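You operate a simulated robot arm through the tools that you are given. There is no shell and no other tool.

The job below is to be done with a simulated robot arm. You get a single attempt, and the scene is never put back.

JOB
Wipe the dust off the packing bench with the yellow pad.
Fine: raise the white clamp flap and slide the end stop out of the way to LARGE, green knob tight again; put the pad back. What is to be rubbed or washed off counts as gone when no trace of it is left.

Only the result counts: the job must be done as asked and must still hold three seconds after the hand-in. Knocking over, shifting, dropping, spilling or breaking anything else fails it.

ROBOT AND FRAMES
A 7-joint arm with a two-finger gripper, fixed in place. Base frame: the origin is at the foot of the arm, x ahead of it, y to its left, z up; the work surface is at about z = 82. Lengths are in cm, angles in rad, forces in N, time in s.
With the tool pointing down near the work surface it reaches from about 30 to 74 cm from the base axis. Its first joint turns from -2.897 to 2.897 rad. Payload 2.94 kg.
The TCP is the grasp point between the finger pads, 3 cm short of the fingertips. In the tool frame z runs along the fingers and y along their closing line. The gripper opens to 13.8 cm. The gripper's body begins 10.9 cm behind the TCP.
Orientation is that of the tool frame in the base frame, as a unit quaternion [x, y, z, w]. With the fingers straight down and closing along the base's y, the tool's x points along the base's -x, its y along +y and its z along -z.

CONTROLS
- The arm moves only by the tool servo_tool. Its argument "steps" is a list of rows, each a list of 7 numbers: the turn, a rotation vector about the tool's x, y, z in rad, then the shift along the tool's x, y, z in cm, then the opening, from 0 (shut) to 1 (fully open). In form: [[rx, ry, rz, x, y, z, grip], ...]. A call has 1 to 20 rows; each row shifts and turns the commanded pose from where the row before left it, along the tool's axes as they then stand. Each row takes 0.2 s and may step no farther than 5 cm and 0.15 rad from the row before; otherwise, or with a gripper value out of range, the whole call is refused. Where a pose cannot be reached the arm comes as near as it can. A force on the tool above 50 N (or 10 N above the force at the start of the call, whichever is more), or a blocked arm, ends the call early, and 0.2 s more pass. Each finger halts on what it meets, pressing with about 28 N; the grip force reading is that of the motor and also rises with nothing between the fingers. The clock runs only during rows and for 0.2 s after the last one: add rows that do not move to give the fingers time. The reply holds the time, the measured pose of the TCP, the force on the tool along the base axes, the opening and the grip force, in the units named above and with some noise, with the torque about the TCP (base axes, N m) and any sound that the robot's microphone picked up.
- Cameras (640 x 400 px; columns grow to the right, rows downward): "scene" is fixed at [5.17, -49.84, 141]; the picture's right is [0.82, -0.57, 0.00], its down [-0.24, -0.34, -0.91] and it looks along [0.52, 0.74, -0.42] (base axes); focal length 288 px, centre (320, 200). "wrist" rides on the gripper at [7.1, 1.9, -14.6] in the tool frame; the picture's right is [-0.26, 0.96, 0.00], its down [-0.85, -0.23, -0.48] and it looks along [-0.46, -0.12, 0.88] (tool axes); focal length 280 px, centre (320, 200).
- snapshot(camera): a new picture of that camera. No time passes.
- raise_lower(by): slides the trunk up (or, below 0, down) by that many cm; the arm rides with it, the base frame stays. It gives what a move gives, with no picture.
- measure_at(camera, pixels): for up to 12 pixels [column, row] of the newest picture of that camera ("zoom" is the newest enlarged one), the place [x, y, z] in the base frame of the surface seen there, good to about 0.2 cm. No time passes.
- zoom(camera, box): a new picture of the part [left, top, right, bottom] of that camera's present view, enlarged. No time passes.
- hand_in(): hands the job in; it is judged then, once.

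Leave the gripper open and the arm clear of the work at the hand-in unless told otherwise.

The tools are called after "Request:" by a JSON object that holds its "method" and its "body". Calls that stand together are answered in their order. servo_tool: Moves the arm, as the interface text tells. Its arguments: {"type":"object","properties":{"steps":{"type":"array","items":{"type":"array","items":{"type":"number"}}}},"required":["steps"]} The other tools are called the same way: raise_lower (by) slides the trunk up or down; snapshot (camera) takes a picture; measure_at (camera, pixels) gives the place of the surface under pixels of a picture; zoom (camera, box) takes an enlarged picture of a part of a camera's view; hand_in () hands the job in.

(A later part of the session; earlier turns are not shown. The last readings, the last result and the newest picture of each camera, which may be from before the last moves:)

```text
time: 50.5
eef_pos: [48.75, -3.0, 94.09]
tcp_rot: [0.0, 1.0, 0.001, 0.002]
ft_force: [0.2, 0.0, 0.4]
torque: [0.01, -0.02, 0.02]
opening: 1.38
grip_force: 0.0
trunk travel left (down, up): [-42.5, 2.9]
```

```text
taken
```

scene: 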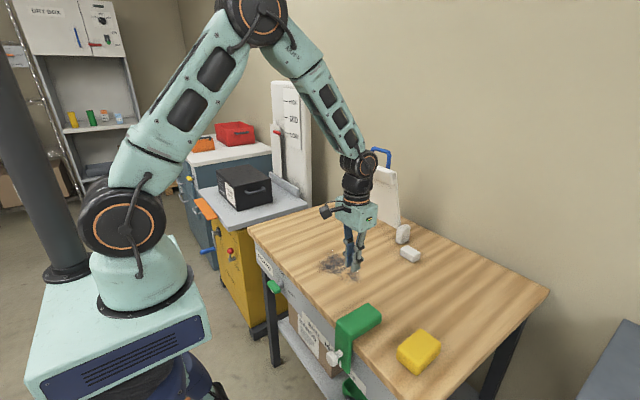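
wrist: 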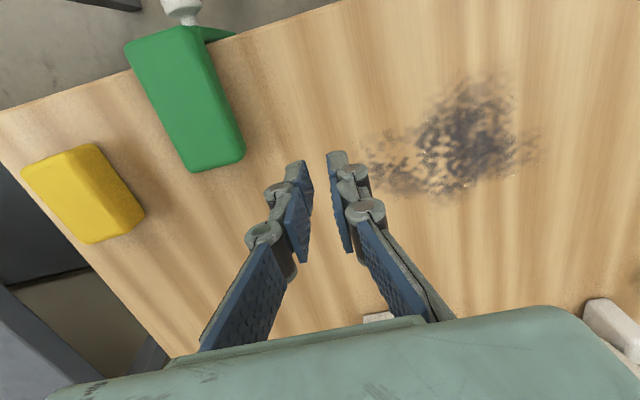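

The fingers came away empty (opening 1.4 cm) — the pad slipped out and is still on the bench near its place. I check where it is now.

Request:
{"method": "measure_at", "body": {"camera": "scene", "pixels": [[396, 353], [407, 343], [422, 331], [440, 345], [430, 358], [416, 373], [398, 365], [439, 354]]}}

Request:
{"method": "zoom", "body": {"camera": "wrist", "box": [0, 120, 160, 260]}}

Request:
{"method": "measure_at", "body": {"camera": "wrist", "pixels": [[30, 172], [95, 150], [140, 212], [95, 240], [85, 195]]}}

Request:
{"method": "zoom", "body": {"camera": "scene", "box": [360, 310, 488, 390]}}

```text
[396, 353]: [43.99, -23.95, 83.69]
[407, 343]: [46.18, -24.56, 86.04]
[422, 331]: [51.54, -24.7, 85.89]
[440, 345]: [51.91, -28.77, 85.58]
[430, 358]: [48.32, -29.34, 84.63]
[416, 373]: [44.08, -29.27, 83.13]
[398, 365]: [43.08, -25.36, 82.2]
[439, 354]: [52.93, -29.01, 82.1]
```

```text
2.86 times, centred on (80, 190) of wrist
```

zoom: 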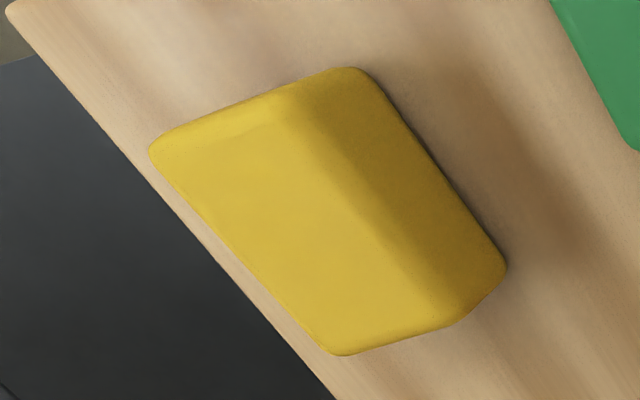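

```text
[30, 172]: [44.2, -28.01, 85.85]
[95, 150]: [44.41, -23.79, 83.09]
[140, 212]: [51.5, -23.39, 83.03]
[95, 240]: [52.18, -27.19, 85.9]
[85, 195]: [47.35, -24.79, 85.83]
```

```text
5.00 times, centred on (424, 350) of scene
```

zoom: 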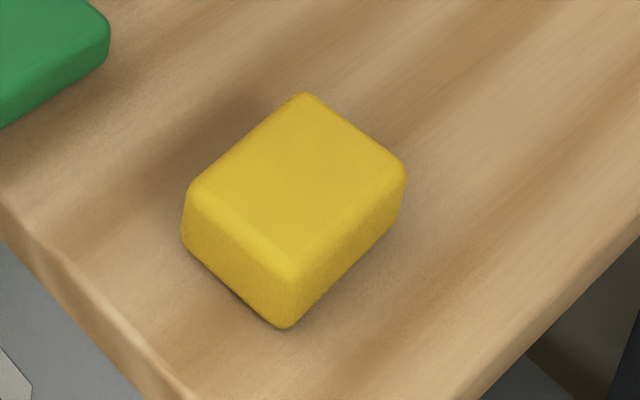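

The pad is still exactly at its place. I'll retry with a deeper grip (tips ~0.4 cm above the bench), full closing command and a slow lift. First back above the pad with the fingers open.

Request:
{"method": "servo_tool", "body": {"steps": [[0, 0, 0, 0, 0, -1, 0.4], [0, 0, 0, 0.17, -3.92, 0, 0.68], [0, 0, 0, 0.17, -3.92, 0, 0.68], [0, 0, 0, 0.17, -3.92, 0, 0.68], [0, 0, 0, 0.17, -3.92, 0, 0.68], [0, 0, 0, 0.17, -3.92, 0, 0.68], [0, 0, 0, 0.17, -3.92, 0, 0.68], [0, 0, 0, 0, 0, 3, 0.68], [0, 0, 0, 0, 0, 3, 0.68], [0, 0, 0, 0, 0, 2.5, 0.68], [0, 0, 0, 0, 0, 0, 0.68]]}}

Request:
{"method": "snapshot", "body": {"camera": "wrist"}}

Request:
{"method": "zoom", "body": {"camera": "scene", "box": [360, 290, 488, 370]}}

```text
time: 52.9
eef_pos: [48.02, -26.51, 86.85]
tcp_rot: [-0.002, 1.0, 0.001, 0.002]
ft_force: [-0.3, 0.5, -0.5]
torque: [0.01, -0.03, -0.01]
opening: 9.38
grip_force: 0.0
trunk travel left (down, up): [-42.5, 2.9]
```

```text
taken
```

wrist: 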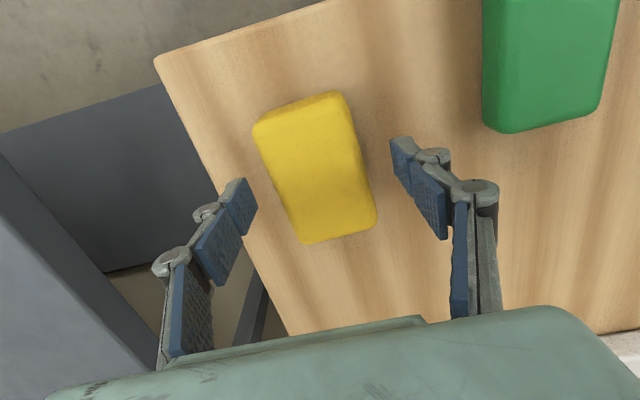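

```text
5.00 times, centred on (424, 330) of scene
```

zoom: 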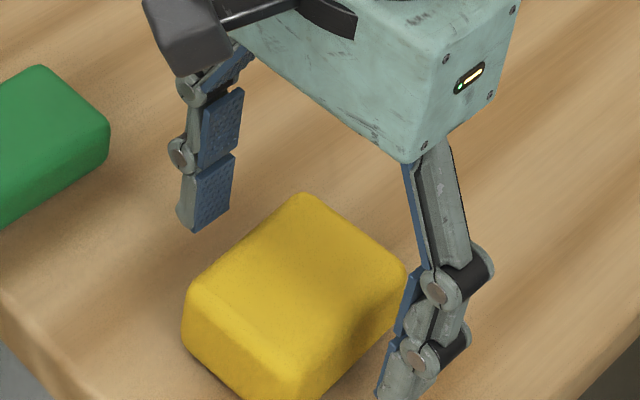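

I measure the actual fingertip heights in this view to know how deep the pads reach.

Request:
{"method": "measure_at", "body": {"camera": "zoom", "pixels": [[192, 222], [215, 215], [205, 190], [185, 155], [390, 385], [400, 370], [230, 165], [215, 120]]}}

Request:
{"method": "measure_at", "body": {"camera": "wrist", "pixels": [[400, 145], [250, 190], [240, 185], [430, 205], [220, 245], [320, 100], [257, 130], [345, 170], [375, 220], [300, 240]]}}

```text
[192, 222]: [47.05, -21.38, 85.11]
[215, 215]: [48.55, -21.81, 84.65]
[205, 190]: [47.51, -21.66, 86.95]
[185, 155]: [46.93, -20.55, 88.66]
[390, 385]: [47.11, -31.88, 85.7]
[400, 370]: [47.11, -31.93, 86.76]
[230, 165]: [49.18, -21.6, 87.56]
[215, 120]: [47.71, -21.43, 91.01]
```

```text
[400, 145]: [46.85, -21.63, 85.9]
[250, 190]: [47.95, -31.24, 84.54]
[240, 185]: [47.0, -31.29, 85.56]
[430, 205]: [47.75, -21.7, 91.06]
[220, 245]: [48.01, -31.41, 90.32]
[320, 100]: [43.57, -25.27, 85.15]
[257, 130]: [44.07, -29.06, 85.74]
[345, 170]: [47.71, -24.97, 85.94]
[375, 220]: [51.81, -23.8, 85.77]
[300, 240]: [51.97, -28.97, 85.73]
```

Tips are ~3 cm below the TCP as stated. I lower to tips ≈0.4 cm above the bench and close fully.

Request:
{"method": "servo_tool", "body": {"steps": [[0, 0, 0, 0.15, 0, 0.75, 0.68], [0, 0, 0, 0.1, 0, 0.7, 0.68], [0, 0, 0, 0, 0, 0, 0.4], [0, 0, 0, 0, 0, 0, 0.2], [0, 0, 0, 0, 0, 0, 0], [0, 0, 0, 0, 0, 0, 0], [0, 0, 0, 0, 0, 0, 0], [0, 0, 0, 0, 0, 0, 0]]}}

Request:
{"method": "zoom", "body": {"camera": "scene", "box": [360, 290, 488, 370]}}

Request:
{"method": "zoom", "body": {"camera": "wrist", "box": [200, 80, 440, 280]}}

```text
time: 54.7
eef_pos: [47.75, -26.43, 85.14]
tcp_rot: [-0.001, 1.0, 0.0, 0.001]
ft_force: [0.5, 1.4, 1.4]
torque: [-0.01, 0.01, 0.02]
opening: 5.76
grip_force: 28.3
trunk travel left (down, up): [-42.5, 2.9]
```

```text
5.00 times, centred on (424, 330) of scene
```

zoom: 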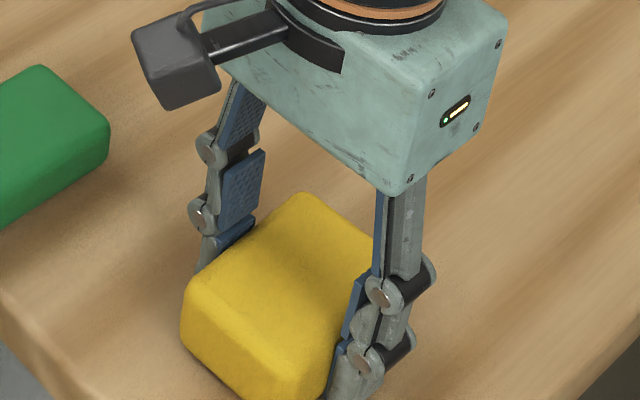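

```text
2.00 times, centred on (320, 180) of wrist
```

zoom: 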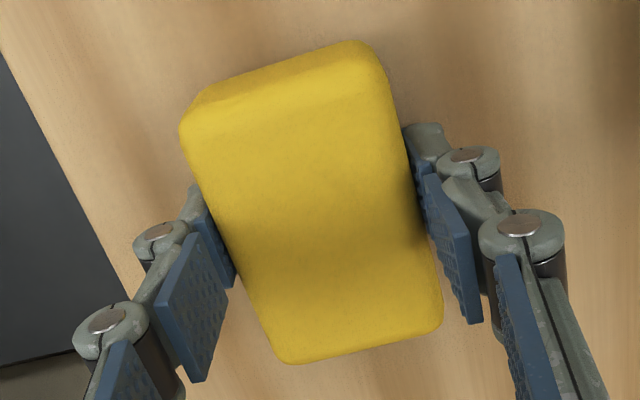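

Gripped at 5.76 cm with tips lower. I lift slowly by 1.2 cm and check that the pad comes along.

Request:
{"method": "servo_tool", "body": {"steps": [[0, 0, 0, 0, 0, -0.3, 0], [0, 0, 0, 0, 0, -0.3, 0], [0, 0, 0, 0, 0, -0.3, 0], [0, 0, 0, 0, 0, -0.3, 0], [0, 0, 0, 0, 0, 0, 0]]}}

Request:
{"method": "zoom", "body": {"camera": "scene", "box": [360, 290, 488, 370]}}

Request:
{"method": "measure_at", "body": {"camera": "zoom", "pixels": [[290, 260], [240, 310], [300, 220], [230, 370]]}}

```text
time: 55.9
eef_pos: [47.78, -26.38, 86.36]
tcp_rot: [-0.001, 1.0, 0.001, 0.002]
ft_force: [-0.8, -0.1, -0.1]
torque: [0.01, 0.0, 0.0]
opening: 5.72
grip_force: 27.6
trunk travel left (down, up): [-42.5, 2.9]
```

```text
5.00 times, centred on (424, 330) of scene
```

zoom: 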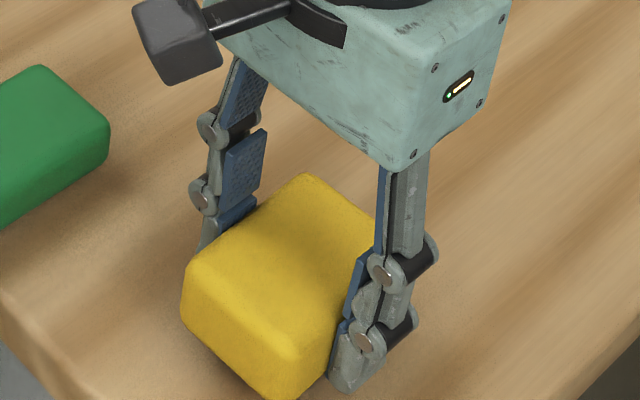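

```text
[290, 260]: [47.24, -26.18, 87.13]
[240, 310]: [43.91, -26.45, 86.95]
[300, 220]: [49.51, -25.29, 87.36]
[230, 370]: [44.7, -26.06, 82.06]
```

The pad came along (top now 87.1). I lift further, gently, to about 92 and check again.

Request:
{"method": "servo_tool", "body": {"steps": [[0, 0, 0, 0, 0, -0.5, 0], [0, 0, 0, 0, 0, -0.8, 0], [0, 0, 0, 0, 0, -1, 0], [0, 0, 0, 0, 0, -1, 0], [0, 0, 0, 0, 0, -1, 0], [0, 0, 0, 0, 0, -0.8, 0], [0, 0, 0, 0, 0, -0.5, 0], [0, 0, 0, 0, 0, 0, 0]]}}

Request:
{"method": "zoom", "body": {"camera": "scene", "box": [360, 270, 488, 350]}}

Request:
{"method": "measure_at", "body": {"camera": "zoom", "pixels": [[290, 260], [240, 280], [300, 220], [240, 340]]}}

Request:
{"method": "snapshot", "body": {"camera": "wrist"}}

```text
time: 57.7
eef_pos: [47.79, -26.46, 91.92]
tcp_rot: [-0.001, 1.0, 0.0, 0.002]
ft_force: [0.0, -0.2, -0.8]
torque: [0.0, 0.0, -0.04]
opening: 5.73
grip_force: 28.2
trunk travel left (down, up): [-42.5, 2.9]
```

```text
5.00 times, centred on (424, 310) of scene
```

zoom: 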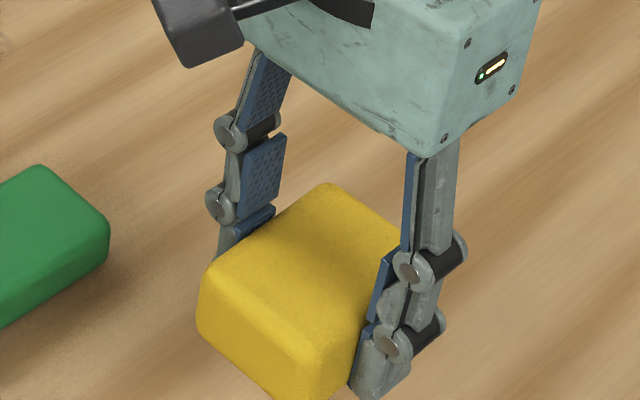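

```text
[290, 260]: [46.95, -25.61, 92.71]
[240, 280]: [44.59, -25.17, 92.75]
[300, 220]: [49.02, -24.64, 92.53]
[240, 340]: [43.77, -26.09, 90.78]
```

```text
taken
```

wrist: 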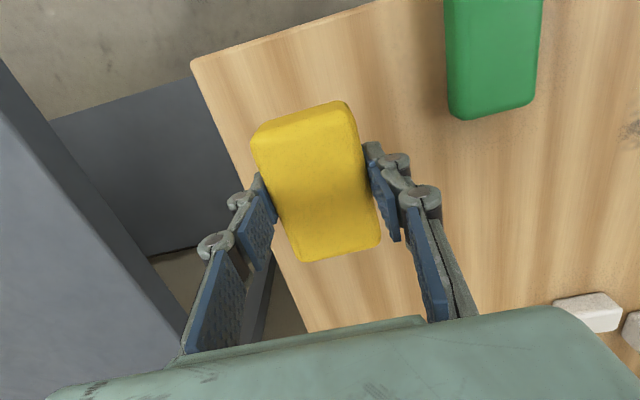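

The pad is held securely (top 92.7 at TCP 91.9), so its underside touches the bench at TCP z≈85.2. I carry it smoothly to (49.5, −4).

Request:
{"method": "servo_tool", "body": {"steps": [[0, 0, 0, -0.14, 1, 0, 0], [0, 0, 0, -0.14, 2, 0, 0], [0, 0, 0, -0.14, 2, 0, 0], [0, 0, 0, -0.14, 2, 0, 0], [0, 0, 0, -0.14, 2, 0, 0], [0, 0, 0, -0.14, 2, 0, 0], [0, 0, 0, -0.14, 2.5, 0, 0], [0, 0, 0, -0.14, 2.5, 0, 0], [0, 0, 0, -0.14, 2, 0, 0], [0, 0, 0, -0.14, 2, 0, 0], [0, 0, 0, -0.14, 1.5, 0, 0], [0, 0, 0, -0.14, 1, 0, 0], [0, 0, 0, 0, 0, 0, 0]]}}

Request:
{"method": "snapshot", "body": {"camera": "scene"}}

Request:
{"method": "snapshot", "body": {"camera": "wrist"}}

```text
time: 60.5
eef_pos: [49.32, -3.77, 92.21]
tcp_rot: [-0.001, 1.0, 0.001, 0.001]
ft_force: [0.5, -0.6, -1.1]
torque: [-0.02, 0.0, 0.01]
opening: 5.68
grip_force: 27.4
trunk travel left (down, up): [-42.5, 2.9]
```

```text
taken
```

scene: 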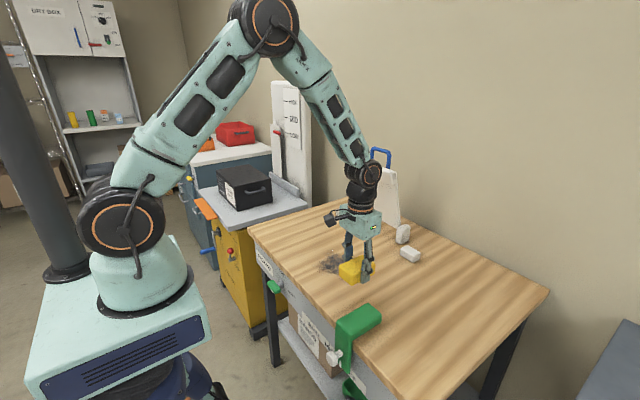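

```text
taken
```

wrist: 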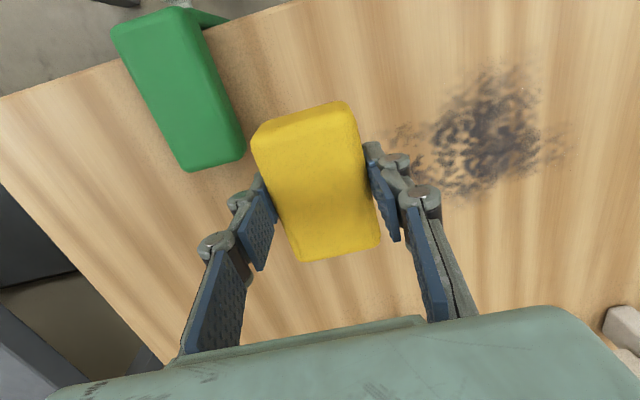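

Held fine. I lower the pad to the bench beside the dust and check the contact force.

Request:
{"method": "servo_tool", "body": {"steps": [[0, 0, 0, 0, 0, 1.5, 0], [0, 0, 0, 0, 0, 2, 0], [0, 0, 0, 0, 0, 1.5, 0], [0, 0, 0, 0, 0, 1, 0], [0, 0, 0, 0, 0, 0.6, 0], [0, 0, 0, 0, 0, 0.3, 0], [0, 0, 0, 0, 0, 0, 0]]}}

```text
time: 62.1
eef_pos: [49.4, -3.84, 85.25]
tcp_rot: [0.0, 1.0, 0.0, 0.002]
ft_force: [0.0, 0.6, 2.6]
torque: [-0.03, 0.08, 0.06]
opening: 5.68
grip_force: 27.9
trunk travel left (down, up): [-42.5, 2.9]
```

Contact at 2.6 N. I press 0.2 cm more and read the force.

Request:
{"method": "servo_tool", "body": {"steps": [[0, 0, 0, 0, 0, 0.2, 0], [0, 0, 0, 0, 0, 0, 0]]}}

```text
time: 62.7
eef_pos: [49.35, -3.87, 85.26]
tcp_rot: [-0.001, 1.0, 0.001, 0.004]
ft_force: [-1.8, 1.6, 22.8]
torque: [0.05, 0.26, 0.13]
opening: 5.69
grip_force: 28.0
trunk travel left (down, up): [-42.5, 2.9]
```

Stiff: 22.8 N. I ease up by 0.1 cm and make the first pass along +y at x≈49.4.

Request:
{"method": "servo_tool", "body": {"steps": [[0, 0, 0, 0, 0, -0.1, 0], [0, 0, 0, 0, 0.7, 0, 0], [0, 0, 0, 0, 1.2, 0, 0], [0, 0, 0, 0, 1.3, 0, 0], [0, 0, 0, 0, 1.3, 0, 0], [0, 0, 0, 0, 1.3, 0, 0], [0, 0, 0, 0, 1.3, 0, 0], [0, 0, 0, 0, 1.3, 0, 0], [0, 0, 0, 0, 1.3, 0, 0], [0, 0, 0, 0, 1.3, 0, 0], [0, 0, 0, 0, 1.3, 0, 0], [0, 0, 0, 0, 1.3, 0, 0], [0, 0, 0, 0, 1.3, 0, 0], [0, 0, 0, 0, 1.3, 0, 0], [0, 0, 0, 0, 1.3, 0, 0], [0, 0, 0, 0, 1.3, 0, 0], [0, 0, 0, 0, 1.3, 0, 0], [0, 0, 0, 0, 1.3, 0, 0], [0, 0, 0, 0, 0.7, 0, 0], [0, 0, 0, 0, 0, 0, 0]]}}

Request:
{"method": "snapshot", "body": {"camera": "scene"}}

Request:
{"method": "zoom", "body": {"camera": "scene", "box": [280, 220, 408, 300]}}

```text
time: 66.9
eef_pos: [49.4, 18.24, 85.2]
tcp_rot: [-0.002, 1.0, 0.001, 0.003]
ft_force: [-1.1, -1.4, 3.2]
torque: [-0.02, 0.03, -0.01]
opening: 5.7
grip_force: 27.8
trunk travel left (down, up): [-42.5, 2.9]
```

```text
taken
```

scene: 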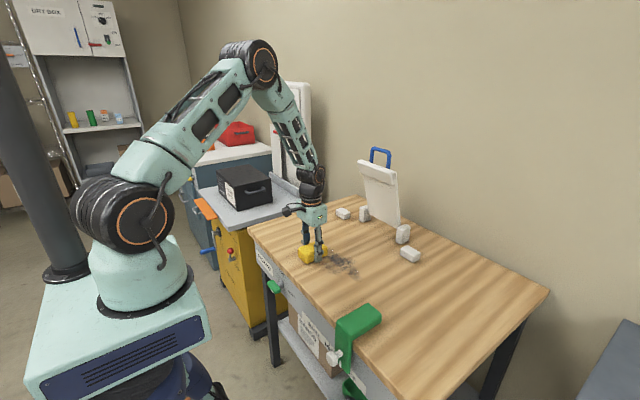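

```text
5.00 times, centred on (344, 260) of scene
```

zoom: 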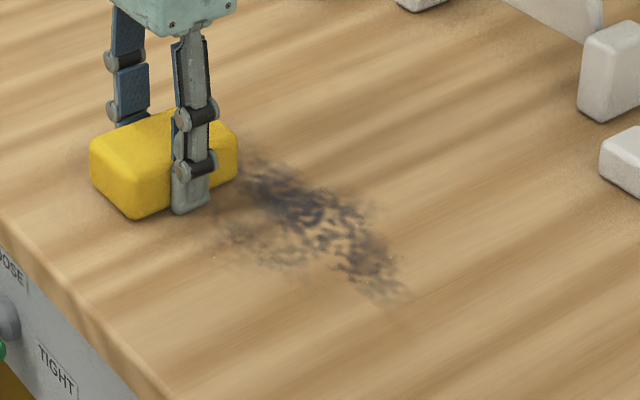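

The wipe removes dust partially; several passes are needed. I go on to y≈20, shift to x≈53, press 0.1 cm more, and sweep back −y.

Request:
{"method": "servo_tool", "body": {"steps": [[0, 0, 0, 0, 1.0, 0.1, 0], [0, 0, 0, 0, 1.0, 0, 0], [0, 0, 0, -1.2, 0, 0, 0], [0, 0, 0, -1.2, 0, 0, 0], [0, 0, 0, -1.2, 0, 0, 0], [0, 0, 0, 0, -1.0, 0, 0], [0, 0, 0, 0, -1.5, 0, 0], [0, 0, 0, 0, -1.5, 0, 0], [0, 0, 0, 0, -1.5, 0, 0], [0, 0, 0, 0, -1.5, 0, 0], [0, 0, 0, 0, -1.5, 0, 0], [0, 0, 0, 0, -1.5, 0, 0], [0, 0, 0, 0, -1.5, 0, 0], [0, 0, 0, 0, -1.5, 0, 0], [0, 0, 0, 0, -1.5, 0, 0], [0, 0, 0, 0, -1.5, 0, 0], [0, 0, 0, 0, -1.5, 0, 0], [0, 0, 0, 0, -1.5, 0, 0], [0, 0, 0, 0, -1.5, 0, 0], [0, 0, 0, 0, -1.5, 0, 0]]}}

Request:
{"method": "zoom", "body": {"camera": "scene", "box": [280, 220, 408, 300]}}

Request:
{"method": "snapshot", "body": {"camera": "wrist"}}

```text
time: 71.1
eef_pos: [52.9, -1.67, 84.94]
tcp_rot: [-0.001, 1.0, 0.001, 0.004]
ft_force: [0.6, 5.4, 24.9]
torque: [0.23, -0.03, -0.06]
opening: 5.7
grip_force: 28.1
trunk travel left (down, up): [-42.5, 2.9]
```

```text
5.00 times, centred on (344, 260) of scene
```

zoom: 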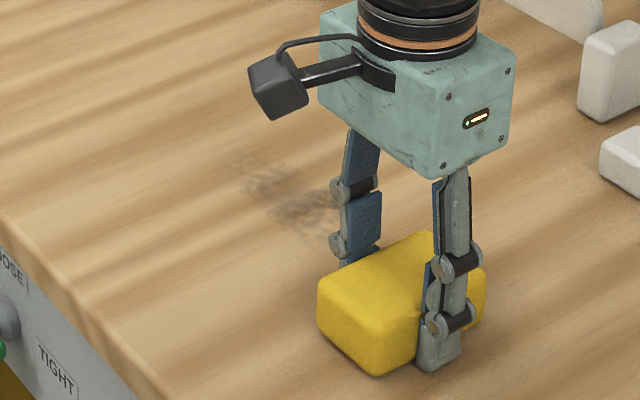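

```text
taken
```

wrist: 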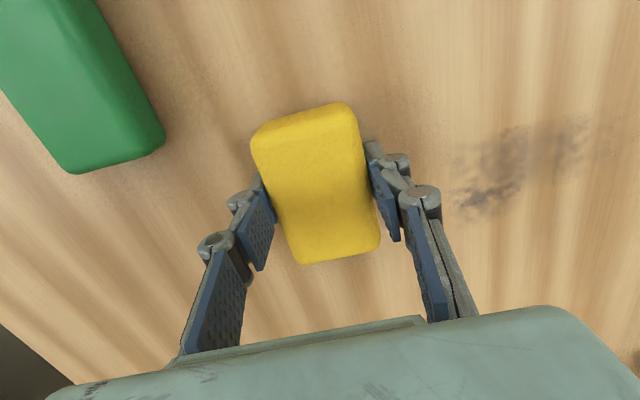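

Dust is fading. Next pass: shift to x≈56.5 and sweep +y, easing 0.1 cm.

Request:
{"method": "servo_tool", "body": {"steps": [[0, 0, 0, -1.2, 0, -0.1, 0], [0, 0, 0, -1.2, 0, 0, 0], [0, 0, 0, -1.2, 0, 0, 0], [0, 0, 0, 0, 1.0, 0, 0], [0, 0, 0, 0, 1.5, 0, 0], [0, 0, 0, 0, 1.5, 0, 0], [0, 0, 0, 0, 1.5, 0, 0], [0, 0, 0, 0, 1.5, 0, 0], [0, 0, 0, 0, 1.5, 0, 0], [0, 0, 0, 0, 1.5, 0, 0], [0, 0, 0, 0, 1.5, 0, 0], [0, 0, 0, 0, 1.5, 0, 0], [0, 0, 0, 0, 1.5, 0, 0], [0, 0, 0, 0, 1.5, 0, 0], [0, 0, 0, 0, 1.5, 0, 0], [0, 0, 0, 0, 1.5, 0, 0], [0, 0, 0, 0, 1.5, 0, 0], [0, 0, 0, 0, 1.5, 0, 0], [0, 0, 0, 0, 1.0, 0, 0]]}}

Request:
{"method": "zoom", "body": {"camera": "scene", "box": [280, 220, 408, 300]}}

```text
time: 75.1
eef_pos: [56.56, 21.21, 85.2]
tcp_rot: [-0.001, 1.0, 0.001, 0.002]
ft_force: [-0.1, 0.4, -1.1]
torque: [-0.06, 0.0, -0.02]
opening: 5.67
grip_force: 28.1
trunk travel left (down, up): [-42.5, 2.9]
```

```text
5.00 times, centred on (344, 260) of scene
```

zoom: 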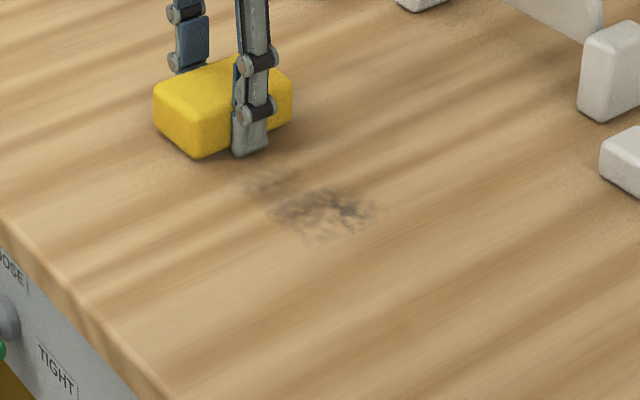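

Contact was lost at the end of this pass (force ≈ −1 N). Residual dust shows at zoom (310,215), (270,185). I measure it.

Request:
{"method": "measure_at", "body": {"camera": "zoom", "pixels": [[245, 175], [270, 185], [300, 170], [270, 215], [310, 215], [350, 205], [370, 215], [330, 235], [300, 240], [380, 190]]}}

Request:
{"method": "servo_tool", "body": {"steps": [[0, 0, 0, 0, 0, 0.2, 0], [0, 0, 0, 0, 0, 0, 0]]}}

```text
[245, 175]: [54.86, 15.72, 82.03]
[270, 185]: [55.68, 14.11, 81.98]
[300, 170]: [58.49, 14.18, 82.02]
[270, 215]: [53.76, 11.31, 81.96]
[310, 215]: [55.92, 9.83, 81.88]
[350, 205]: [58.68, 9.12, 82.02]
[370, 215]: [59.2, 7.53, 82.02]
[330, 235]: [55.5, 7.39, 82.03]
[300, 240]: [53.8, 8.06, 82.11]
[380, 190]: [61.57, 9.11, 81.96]
```

```text
time: 75.7
eef_pos: [56.55, 21.34, 85.03]
tcp_rot: [-0.002, 1.0, 0.0, 0.002]
ft_force: [0.0, -0.2, 2.0]
torque: [-0.06, 0.11, -0.02]
opening: 5.66
grip_force: 27.7
trunk travel left (down, up): [-42.5, 2.9]
```

I press 0.12 cm more and sweep −y over the residue at x≈57.

Request:
{"method": "servo_tool", "body": {"steps": [[0, 0, 0, -0.5, -0.5, 0.12, 0], [0, 0, 0, 0, -1.3, 0, 0], [0, 0, 0, 0, -1.3, 0, 0], [0, 0, 0, 0, -1.3, 0, 0], [0, 0, 0, 0, -1.3, 0, 0], [0, 0, 0, 0, -1.3, 0, 0], [0, 0, 0, 0, -1.3, 0, 0], [0, 0, 0, 0, -1.3, 0, 0], [0, 0, 0, 0, -1.3, 0, 0], [0, 0, 0, 0, -1.3, 0, 0], [0, 0, 0, 0, -1.3, 0, 0], [0, 0, 0, 0, -1.3, 0, 0], [0, 0, 0, 0, -1.3, 0, 0], [0, 0, 0, 0, -1.3, 0, 0], [0, 0, 0, 0, -1.3, 0, 0]]}}

Request:
{"method": "zoom", "body": {"camera": "scene", "box": [280, 220, 408, 300]}}

Request:
{"method": "snapshot", "body": {"camera": "wrist"}}

```text
time: 78.9
eef_pos: [56.92, 2.4, 84.92]
tcp_rot: [0.0, 1.0, 0.0, 0.002]
ft_force: [0.3, 4.2, 18.1]
torque: [0.37, -0.12, 0.06]
opening: 5.69
grip_force: 28.3
trunk travel left (down, up): [-42.5, 2.9]
```

```text
5.00 times, centred on (344, 260) of scene
```

zoom: 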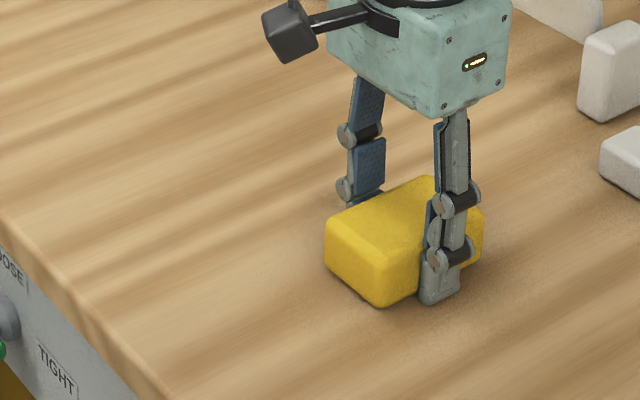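

```text
taken
```

wrist: 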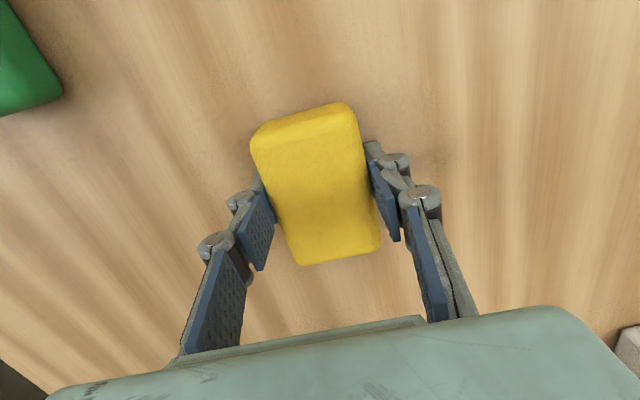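

Nearly clean. I do further passes to be thorough: on to y≈−2, shift to x≈60, sweep +y.

Request:
{"method": "servo_tool", "body": {"steps": [[0, 0, 0, 0, -1.4, 0, 0], [0, 0, 0, 0, -1.4, 0, 0], [0, 0, 0, 0, -1.2, 0, 0], [0, 0, 0, -1.1, 0, 0, 0], [0, 0, 0, -1.1, 0, 0, 0], [0, 0, 0, -1.1, 0, 0, 0], [0, 0, 0, 0, 1.0, 0, 0], [0, 0, 0, 0, 1.5, 0, 0], [0, 0, 0, 0, 1.5, 0, 0], [0, 0, 0, 0, 1.5, 0, 0], [0, 0, 0, 0, 1.5, 0, 0], [0, 0, 0, 0, 1.5, 0, 0], [0, 0, 0, 0, 1.5, 0, 0.0], [0, 0, 0, 0, 1.5, 0.03, 0], [0, 0, 0, 0, 1.5, 0.03, 0], [0, 0, 0, 0, 1.5, 0.03, 0], [0, 0, 0, 0, 1.5, 0.03, 0], [0, 0, 0, 0, 1.5, 0.03, 0], [0, 0, 0, 0, 1.5, 0, 0], [0, 0, 0, 0, 1.5, 0, 0]]}}

Request:
{"method": "zoom", "body": {"camera": "scene", "box": [280, 220, 408, 300]}}

```text
time: 83.1
eef_pos: [60.23, 18.97, 84.89]
tcp_rot: [-0.001, 1.0, 0.002, 0.003]
ft_force: [0.6, -9.0, 22.1]
torque: [-0.89, 0.48, 0.2]
opening: 5.71
grip_force: 28.0
trunk travel left (down, up): [-42.5, 2.9]
```

```text
5.00 times, centred on (344, 260) of scene
```

zoom: 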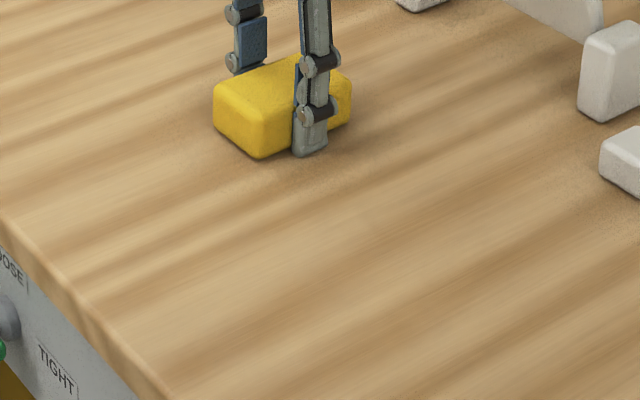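

The area looks clean. For safety I repeat passes: back to x≈55.5 sweeping −y.

Request:
{"method": "servo_tool", "body": {"steps": [[0, 0, 0, 0, 1.2, -0.05, 0], [0, 0, 0, 1.2, 0, 0, 0], [0, 0, 0, 1.2, 0, 0, 0], [0, 0, 0, 1.2, 0, 0, 0], [0, 0, 0, 1.0, 0, 0, 0], [0, 0, 0, 0, -1.0, 0, 0], [0, 0, 0, 0, -1.5, 0, 0], [0, 0, 0, 0, -1.5, 0, 0], [0, 0, 0, 0, -1.5, 0, 0], [0, 0, 0, 0, -1.5, 0, 0], [0, 0, 0, 0, -1.5, 0, 0], [0, 0, 0, 0, -1.5, 0, 0], [0, 0, 0, 0, -1.5, 0, 0], [0, 0, 0, 0, -1.5, 0, 0], [0, 0, 0, 0, -1.5, 0, 0], [0, 0, 0, 0, -1.5, 0, 0], [0, 0, 0, 0, -1.5, 0, 0], [0, 0, 0, 0, -1.5, 0, 0], [0, 0, 0, 0, -1.5, 0, 0], [0, 0, 0, 0, -1.5, 0, 0]]}}

Request:
{"method": "zoom", "body": {"camera": "scene", "box": [280, 220, 408, 300]}}

```text
time: 87.3
eef_pos: [55.57, -1.84, 84.92]
tcp_rot: [0.0, 1.0, 0.001, 0.003]
ft_force: [0.0, 14.9, 30.1]
torque: [0.07, 0.27, -0.14]
opening: 5.66
grip_force: 27.9
trunk travel left (down, up): [-42.5, 2.9]
```

```text
5.00 times, centred on (344, 260) of scene
```

zoom: 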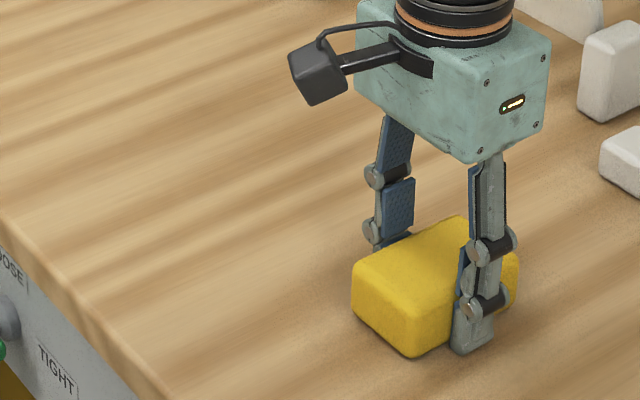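

Clean there. I ease 0.1 cm, shift to x≈51 and sweep +y.

Request:
{"method": "servo_tool", "body": {"steps": [[0, 0, 0, 0, 0, -0.1, 0], [0, 0, 0, 1.2, 0, 0, 0], [0, 0, 0, 1.2, 0, 0, 0], [0, 0, 0, 1.2, 0, 0, 0], [0, 0, 0, 1.0, 0, 0, 0], [0, 0, 0, 0, 1.0, 0, 0], [0, 0, 0, 0, 1.5, 0, 0], [0, 0, 0, 0, 1.5, 0, 0], [0, 0, 0, 0, 1.5, 0, 0], [0, 0, 0, 0, 1.5, 0, 0], [0, 0, 0, 0, 1.5, 0, 0], [0, 0, 0, 0, 1.5, 0, 0], [0, 0, 0, 0, 1.5, 0.03, 0], [0, 0, 0, 0, 1.5, 0.03, 0], [0, 0, 0, 0, 1.5, 0.03, 0], [0, 0, 0, 0, 1.5, 0.03, 0], [0, 0, 0, 0, 1.5, 0, 0], [0, 0, 0, 0, 1.5, 0, 0], [0, 0, 0, 0, 1.5, 0, 0], [0, 0, 0, 0, 1.5, 0, 0]]}}

Request:
{"method": "zoom", "body": {"camera": "scene", "box": [280, 220, 408, 300]}}

```text
time: 91.5
eef_pos: [51.01, 19.99, 84.84]
tcp_rot: [0.0, 1.0, 0.001, 0.002]
ft_force: [-0.5, -15.6, 32.7]
torque: [-1.59, 0.38, 0.16]
opening: 5.69
grip_force: 28.2
trunk travel left (down, up): [-42.5, 2.9]
```

```text
5.00 times, centred on (344, 260) of scene
```

zoom: 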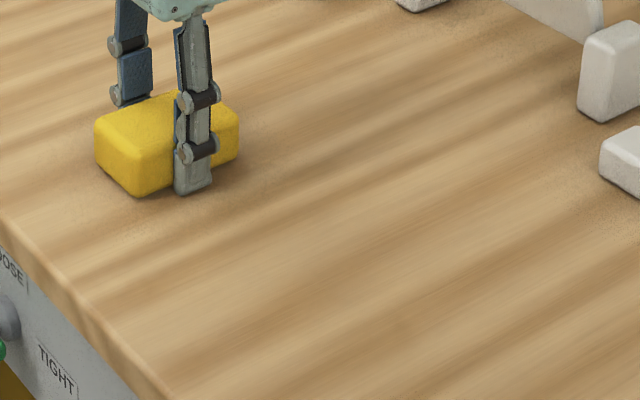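

I ease pressure 0.12 cm and make a last pass −y at x≈48.

Request:
{"method": "servo_tool", "body": {"steps": [[0, 0, 0, 0, 0, -0.12, 0], [0, 0, 0, 1.0, 0, 0, 0], [0, 0, 0, 1.0, 0, 0, 0], [0, 0, 0, 1.0, 0, 0, 0], [0, 0, 0, 0, -1.0, 0, 0], [0, 0, 0, 0, -1.5, 0, 0], [0, 0, 0, 0, -1.5, 0, 0], [0, 0, 0, 0, -1.5, 0, 0], [0, 0, 0, 0, -1.5, 0, 0], [0, 0, 0, 0, -1.5, 0, 0], [0, 0, 0, 0, -1.5, 0, 0], [0, 0, 0, 0, -1.5, 0, 0], [0, 0, 0, 0, -1.5, 0, 0], [0, 0, 0, 0, -1.5, 0, 0], [0, 0, 0, 0, -1.5, 0, 0], [0, 0, 0, 0, -1.5, 0, 0], [0, 0, 0, 0, -1.5, 0, 0], [0, 0, 0, 0, -1.5, 0, 0], [0, 0, 0, 0, -1.5, 0, 0], [0, 0, 0, 0, 0, 0, 0]]}}

Request:
{"method": "snapshot", "body": {"camera": "scene"}}

Request:
{"method": "zoom", "body": {"camera": "scene", "box": [280, 220, 408, 300]}}

```text
time: 95.7
eef_pos: [48.07, -1.94, 84.89]
tcp_rot: [-0.002, 1.0, 0.0, 0.003]
ft_force: [-1.3, 9.8, 20.7]
torque: [0.11, -0.12, 0.07]
opening: 5.68
grip_force: 27.6
trunk travel left (down, up): [-42.5, 2.9]
```

```text
taken
```

scene: 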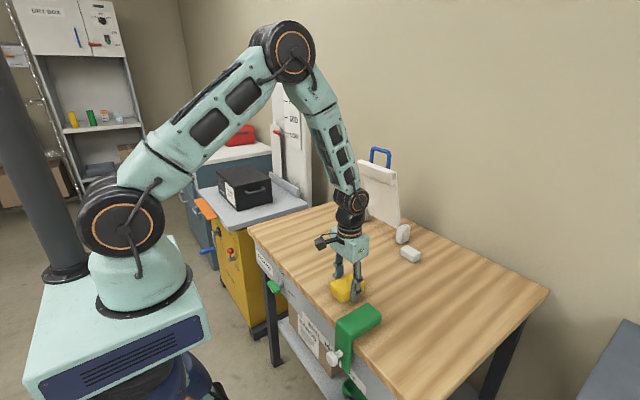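

```text
5.00 times, centred on (344, 260) of scene
```

zoom: 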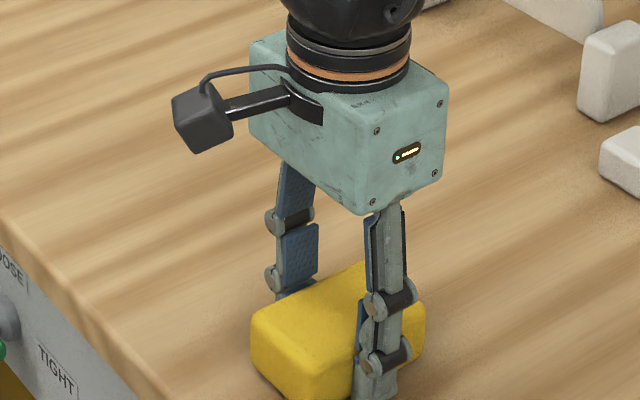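

The surface looks clean. I lift the pad slowly to z≈92 and check that it's held; then look at the bench from above.

Request:
{"method": "servo_tool", "body": {"steps": [[0, 0, 0, 0, 0, -0.3, 0], [0, 0, 0, 0, 0, -0.5, 0], [0, 0, 0, 0, 0, -0.8, 0], [0, 0, 0, 0, 0, -1, 0], [0, 0, 0, 0, 0, -1.2, 0], [0, 0, 0, 0, 0, -1.2, 0], [0, 0, 0, 0, 0, -1.2, 0], [0, 0, 0, 0, 0, -0.8, 0], [0, 0, 0, 0, 0, -0.5, 0], [0, 0, 0, 0, 0, 0, 0]]}}

Request:
{"method": "zoom", "body": {"camera": "scene", "box": [290, 230, 418, 310]}}

Request:
{"method": "snapshot", "body": {"camera": "wrist"}}

```text
time: 97.9
eef_pos: [48.14, -1.78, 92.28]
tcp_rot: [-0.001, 1.0, 0.001, 0.002]
ft_force: [1.2, 0.4, -0.3]
torque: [0.0, -0.03, 0.04]
opening: 5.67
grip_force: 28.2
trunk travel left (down, up): [-42.5, 2.9]
```

```text
5.00 times, centred on (354, 270) of scene
```

zoom: 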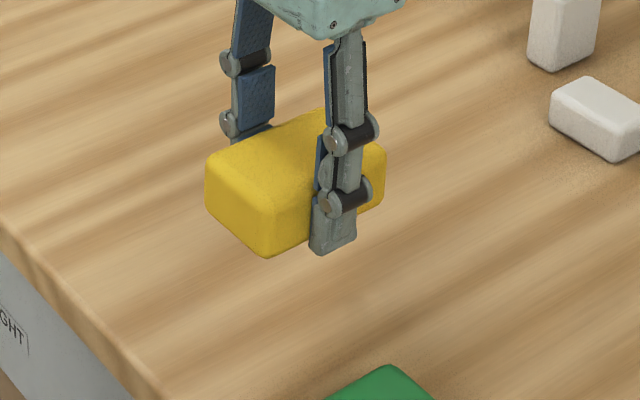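

```text
taken
```

wrist: 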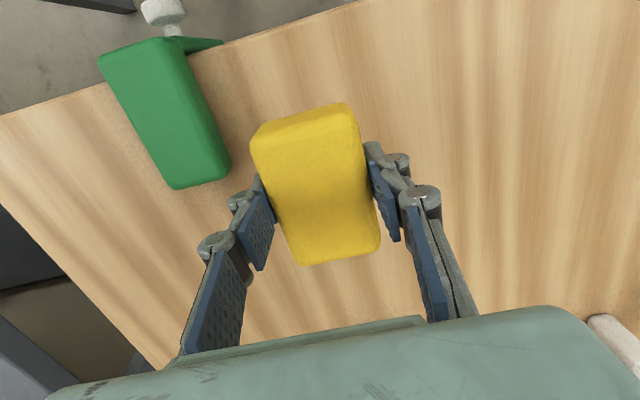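

The pad is held and the bench looks clean. I look closer for any trace where the dust was (wrist region (370–600, 40–240)).

Request:
{"method": "zoom", "body": {"camera": "wrist", "box": [370, 40, 610, 190]}}

Request:
{"method": "zoom", "body": {"camera": "scene", "box": [290, 230, 370, 280]}}

Request:
{"method": "zoom", "body": {"camera": "scene", "box": [330, 240, 410, 290]}}

```text
2.67 times, centred on (490, 115) of wrist
```

zoom: 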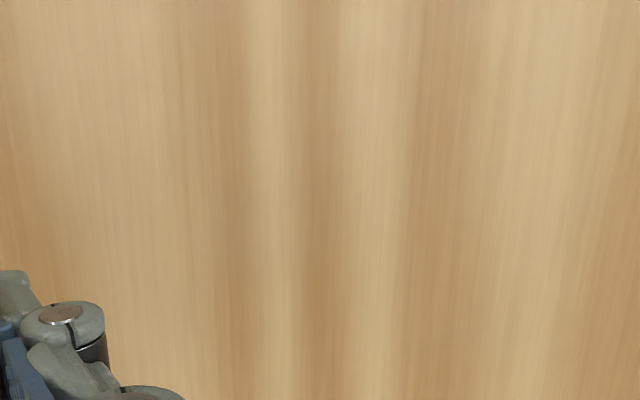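

```text
8.00 times, centred on (330, 255) of scene
```

zoom: 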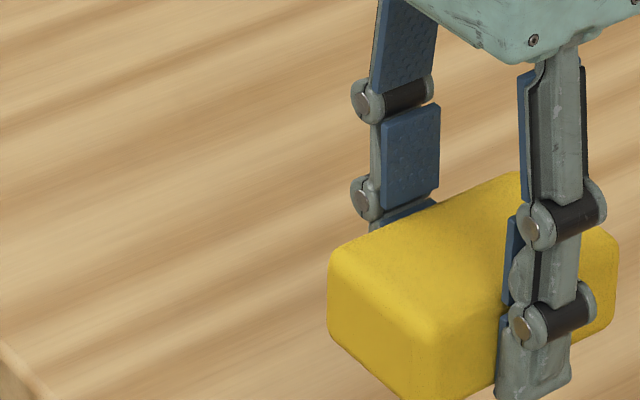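

```text
8.00 times, centred on (370, 265) of scene
```

zoom: 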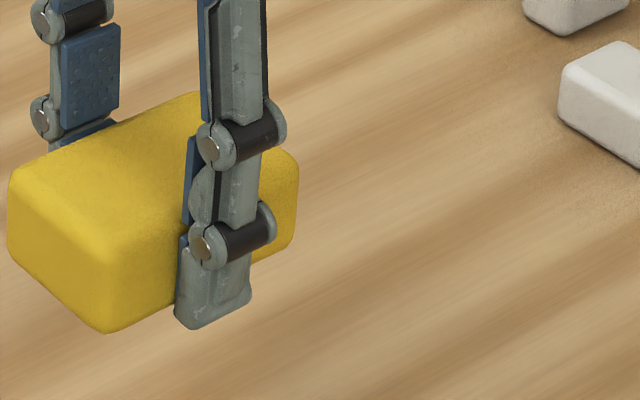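

No trace seen so far. I carry the pad smoothly back above its place at (47.8, −26.4) and view the whole area unobstructed.

Request:
{"method": "servo_tool", "body": {"steps": [[0, 0, 0, 0.03, -1, 0, 0], [0, 0, 0, 0.03, -2, 0, 0], [0, 0, 0, 0.03, -2, 0, 0], [0, 0, 0, 0.03, -2.2, 0, 0], [0, 0, 0, 0.03, -2.5, 0, 0], [0, 0, 0, 0.03, -2.5, 0, 0], [0, 0, 0, 0.03, -2.5, 0, 0], [0, 0, 0, 0.03, -2.5, 0, 0], [0, 0, 0, 0.03, -2.5, 0, 0], [0, 0, 0, 0.03, -2, 0, 0], [0, 0, 0, 0.03, -1.8, 0, 0], [0, 0, 0, 0.03, -1.1, 0, 0], [0, 0, 0, 0, 0, 0, 0]]}}

Request:
{"method": "snapshot", "body": {"camera": "scene"}}

Request:
{"method": "zoom", "body": {"camera": "scene", "box": [290, 230, 402, 300]}}

Request:
{"method": "snapshot", "body": {"camera": "wrist"}}

```text
time: 100.7
eef_pos: [47.95, -26.28, 92.26]
tcp_rot: [-0.001, 1.0, 0.001, 0.001]
ft_force: [-0.7, -0.5, -0.7]
torque: [-0.01, 0.0, 0.01]
opening: 5.68
grip_force: 28.0
trunk travel left (down, up): [-42.5, 2.9]
```

```text
taken
```

scene: 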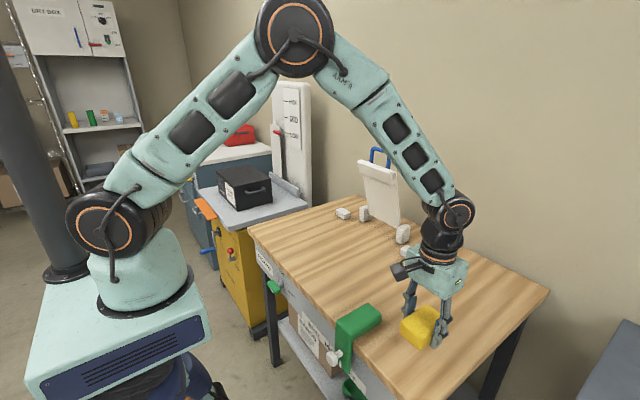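

```text
5.71 times, centred on (346, 265) of scene
```

zoom: 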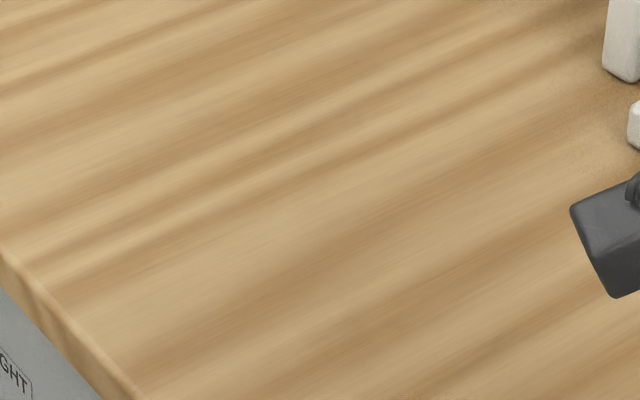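

```text
taken
```

wrist: 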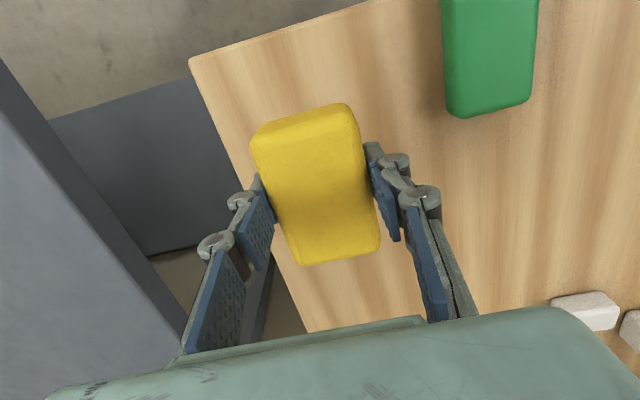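

The whole former dust area appears clean. I check at higher enlargement in two tiles for faint traces before putting the pad down.

Request:
{"method": "zoom", "body": {"camera": "scene", "box": [310, 240, 350, 265]}}

Request:
{"method": "zoom", "body": {"camera": "scene", "box": [330, 255, 378, 285]}}

```text
16.00 times, centred on (330, 252) of scene
```

zoom: 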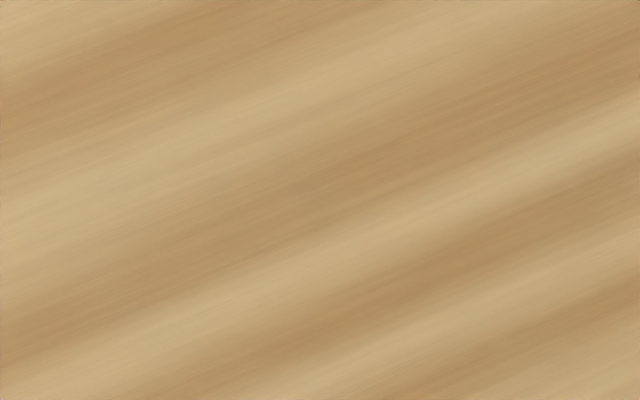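

```text
13.33 times, centred on (354, 270) of scene
```

zoom: 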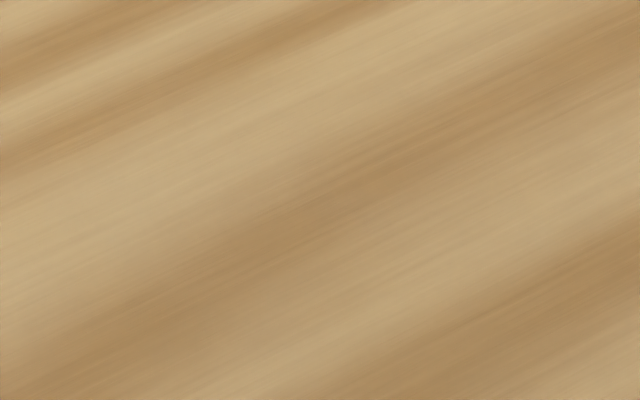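

No trace anywhere. Next, I measure the pad in the grip to place it exactly where it was.

Request:
{"method": "measure_at", "body": {"camera": "wrist", "pixels": [[255, 128], [345, 110], [375, 240], [300, 258], [310, 180], [297, 120], [335, 252], [265, 150], [362, 170]]}}

Request:
{"method": "zoom", "body": {"camera": "scene", "box": [380, 290, 476, 350]}}

Request:
{"method": "measure_at", "body": {"camera": "zoom", "pixels": [[150, 230], [140, 270], [200, 330], [230, 370], [290, 130], [220, 180], [260, 250], [290, 330]]}}

```text
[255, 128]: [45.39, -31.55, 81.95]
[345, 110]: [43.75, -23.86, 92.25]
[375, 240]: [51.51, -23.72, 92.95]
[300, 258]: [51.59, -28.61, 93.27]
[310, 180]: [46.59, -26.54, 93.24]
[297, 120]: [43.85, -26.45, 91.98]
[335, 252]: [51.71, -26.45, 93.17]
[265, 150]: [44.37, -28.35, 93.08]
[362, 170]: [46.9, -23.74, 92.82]
```

```text
6.67 times, centred on (428, 320) of scene
```

zoom: 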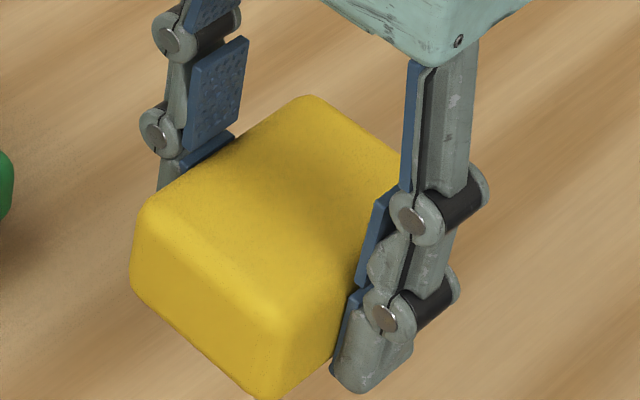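

```text
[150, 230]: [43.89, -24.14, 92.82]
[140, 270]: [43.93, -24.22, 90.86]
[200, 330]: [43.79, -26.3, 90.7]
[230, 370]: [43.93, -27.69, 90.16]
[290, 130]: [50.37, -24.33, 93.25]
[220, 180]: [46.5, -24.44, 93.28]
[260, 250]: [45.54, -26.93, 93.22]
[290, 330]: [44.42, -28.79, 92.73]
```

The pad hasn't shifted in the grip sideways (−x face 4.1 cm from TCP, as before). I lower it to its original spot: TCP (47.8, −26.43), bench contact expected at TCP z≈85.0.

Request:
{"method": "servo_tool", "body": {"steps": [[0, 0, 0, 0.15, -0.15, 1.0, 0], [0, 0, 0, 0, 0, 2, 0], [0, 0, 0, 0, 0, 1.8, 0], [0, 0, 0, 0, 0, 1.2, 0], [0, 0, 0, 0, 0, 0.6, 0], [0, 0, 0, 0, 0, 0.3, 0], [0, 0, 0, 0, 0, 0.15, 0], [0, 0, 0, 0, 0, 0, 0]]}}

Request:
{"method": "zoom", "body": {"camera": "scene", "box": [360, 290, 488, 370]}}

```text
time: 102.5
eef_pos: [47.64, -26.65, 85.2]
tcp_rot: [-0.001, 1.0, 0.002, 0.002]
ft_force: [0.1, -0.4, -1.5]
torque: [-0.03, 0.0, 0.02]
opening: 5.67
grip_force: 28.0
trunk travel left (down, up): [-42.5, 2.9]
```

```text
5.00 times, centred on (424, 330) of scene
```

zoom: 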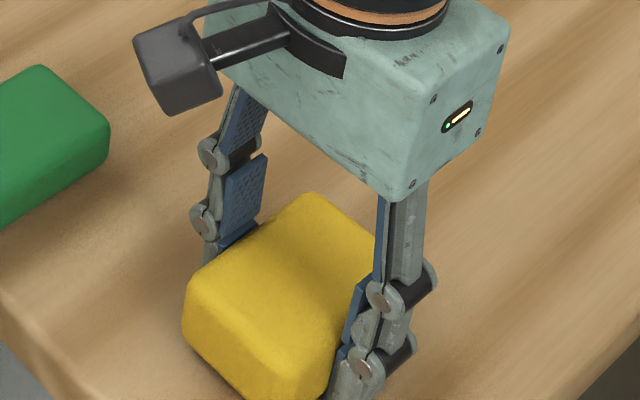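

Not yet touching (TCP 85.2). I trim by (+0.1, +0.2) and lower 0.2 cm more to contact.

Request:
{"method": "servo_tool", "body": {"steps": [[0, 0, 0, -0.1, 0.18, 0, 0], [0, 0, 0, 0, 0, 0.12, 0], [0, 0, 0, 0, 0, 0.1, 0], [0, 0, 0, 0, 0, 0, 0]]}}

```text
time: 103.5
eef_pos: [47.8, -26.43, 85.01]
tcp_rot: [-0.001, 1.0, 0.002, 0.002]
ft_force: [0.6, 0.6, -0.8]
torque: [-0.03, 0.04, -0.01]
opening: 5.67
grip_force: 28.2
trunk travel left (down, up): [-42.5, 2.9]
```

Still about −0.8 N (pad's weight). I lower in 0.06 cm steps until it bears on the bench.

Request:
{"method": "servo_tool", "body": {"steps": [[0, 0, 0, 0, 0, 0.06, 0], [0, 0, 0, 0, 0, 0.06, 0], [0, 0, 0, 0, 0, 0, 0]]}}

```text
time: 104.3
eef_pos: [47.79, -26.38, 85.03]
tcp_rot: [0.0, 1.0, 0.0, 0.002]
ft_force: [-1.4, -2.0, 10.3]
torque: [-0.09, 0.16, 0.01]
opening: 5.67
grip_force: 27.4
trunk travel left (down, up): [-42.5, 2.9]
```

It rests on the bench (10 N). I ease 0.06 cm, open the fingers, and rise straight up.

Request:
{"method": "servo_tool", "body": {"steps": [[0, 0, 0, 0, 0, -0.06, 0], [0, 0, 0, 0, 0, 0, 0.45], [0, 0, 0, 0, 0, 0, 0.6], [0, 0, 0, 0, 0, 0, 0.7], [0, 0, 0, 0, 0, 0, 0.7], [0, 0, 0, 0, 0, -2, 0.7], [0, 0, 0, 0, 0, -4, 0.7], [0, 0, 0, 0, 0, -4, 0.7], [0, 0, 0, 0, 0, -4, 0.7], [0, 0, 0, 3.6, 2.3, 0, 1], [0, 0, 0, 0, 0, 0, 1]]}}

Request:
{"method": "snapshot", "body": {"camera": "wrist"}}

Request:
{"method": "snapshot", "body": {"camera": "scene"}}

```text
time: 106.7
eef_pos: [44.3, -24.02, 98.56]
tcp_rot: [-0.001, 1.0, 0.0, 0.001]
ft_force: [-1.0, 0.5, 1.4]
torque: [-0.05, -0.02, -0.01]
opening: 13.79
grip_force: 0.1
trunk travel left (down, up): [-42.5, 2.9]
```

```text
taken
```

wrist: 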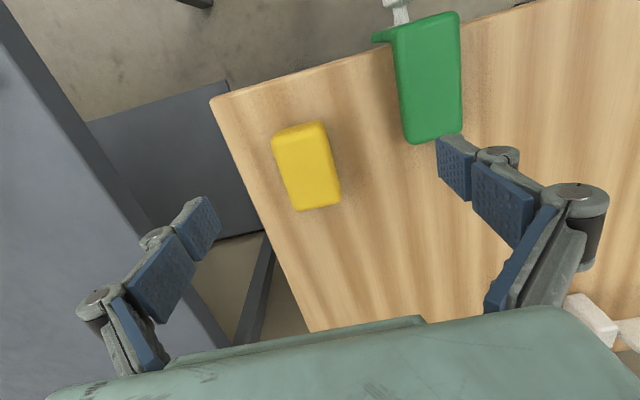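

```text
taken
```

scene: 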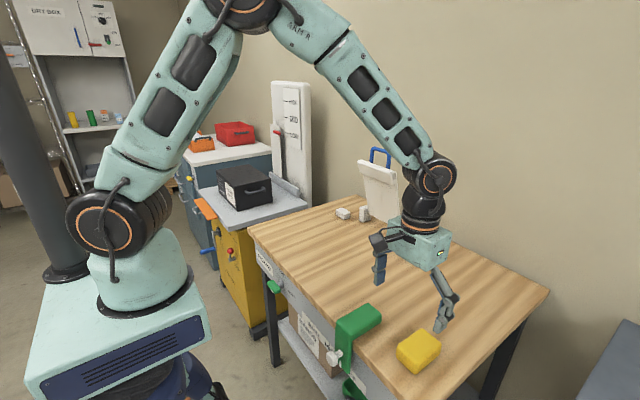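

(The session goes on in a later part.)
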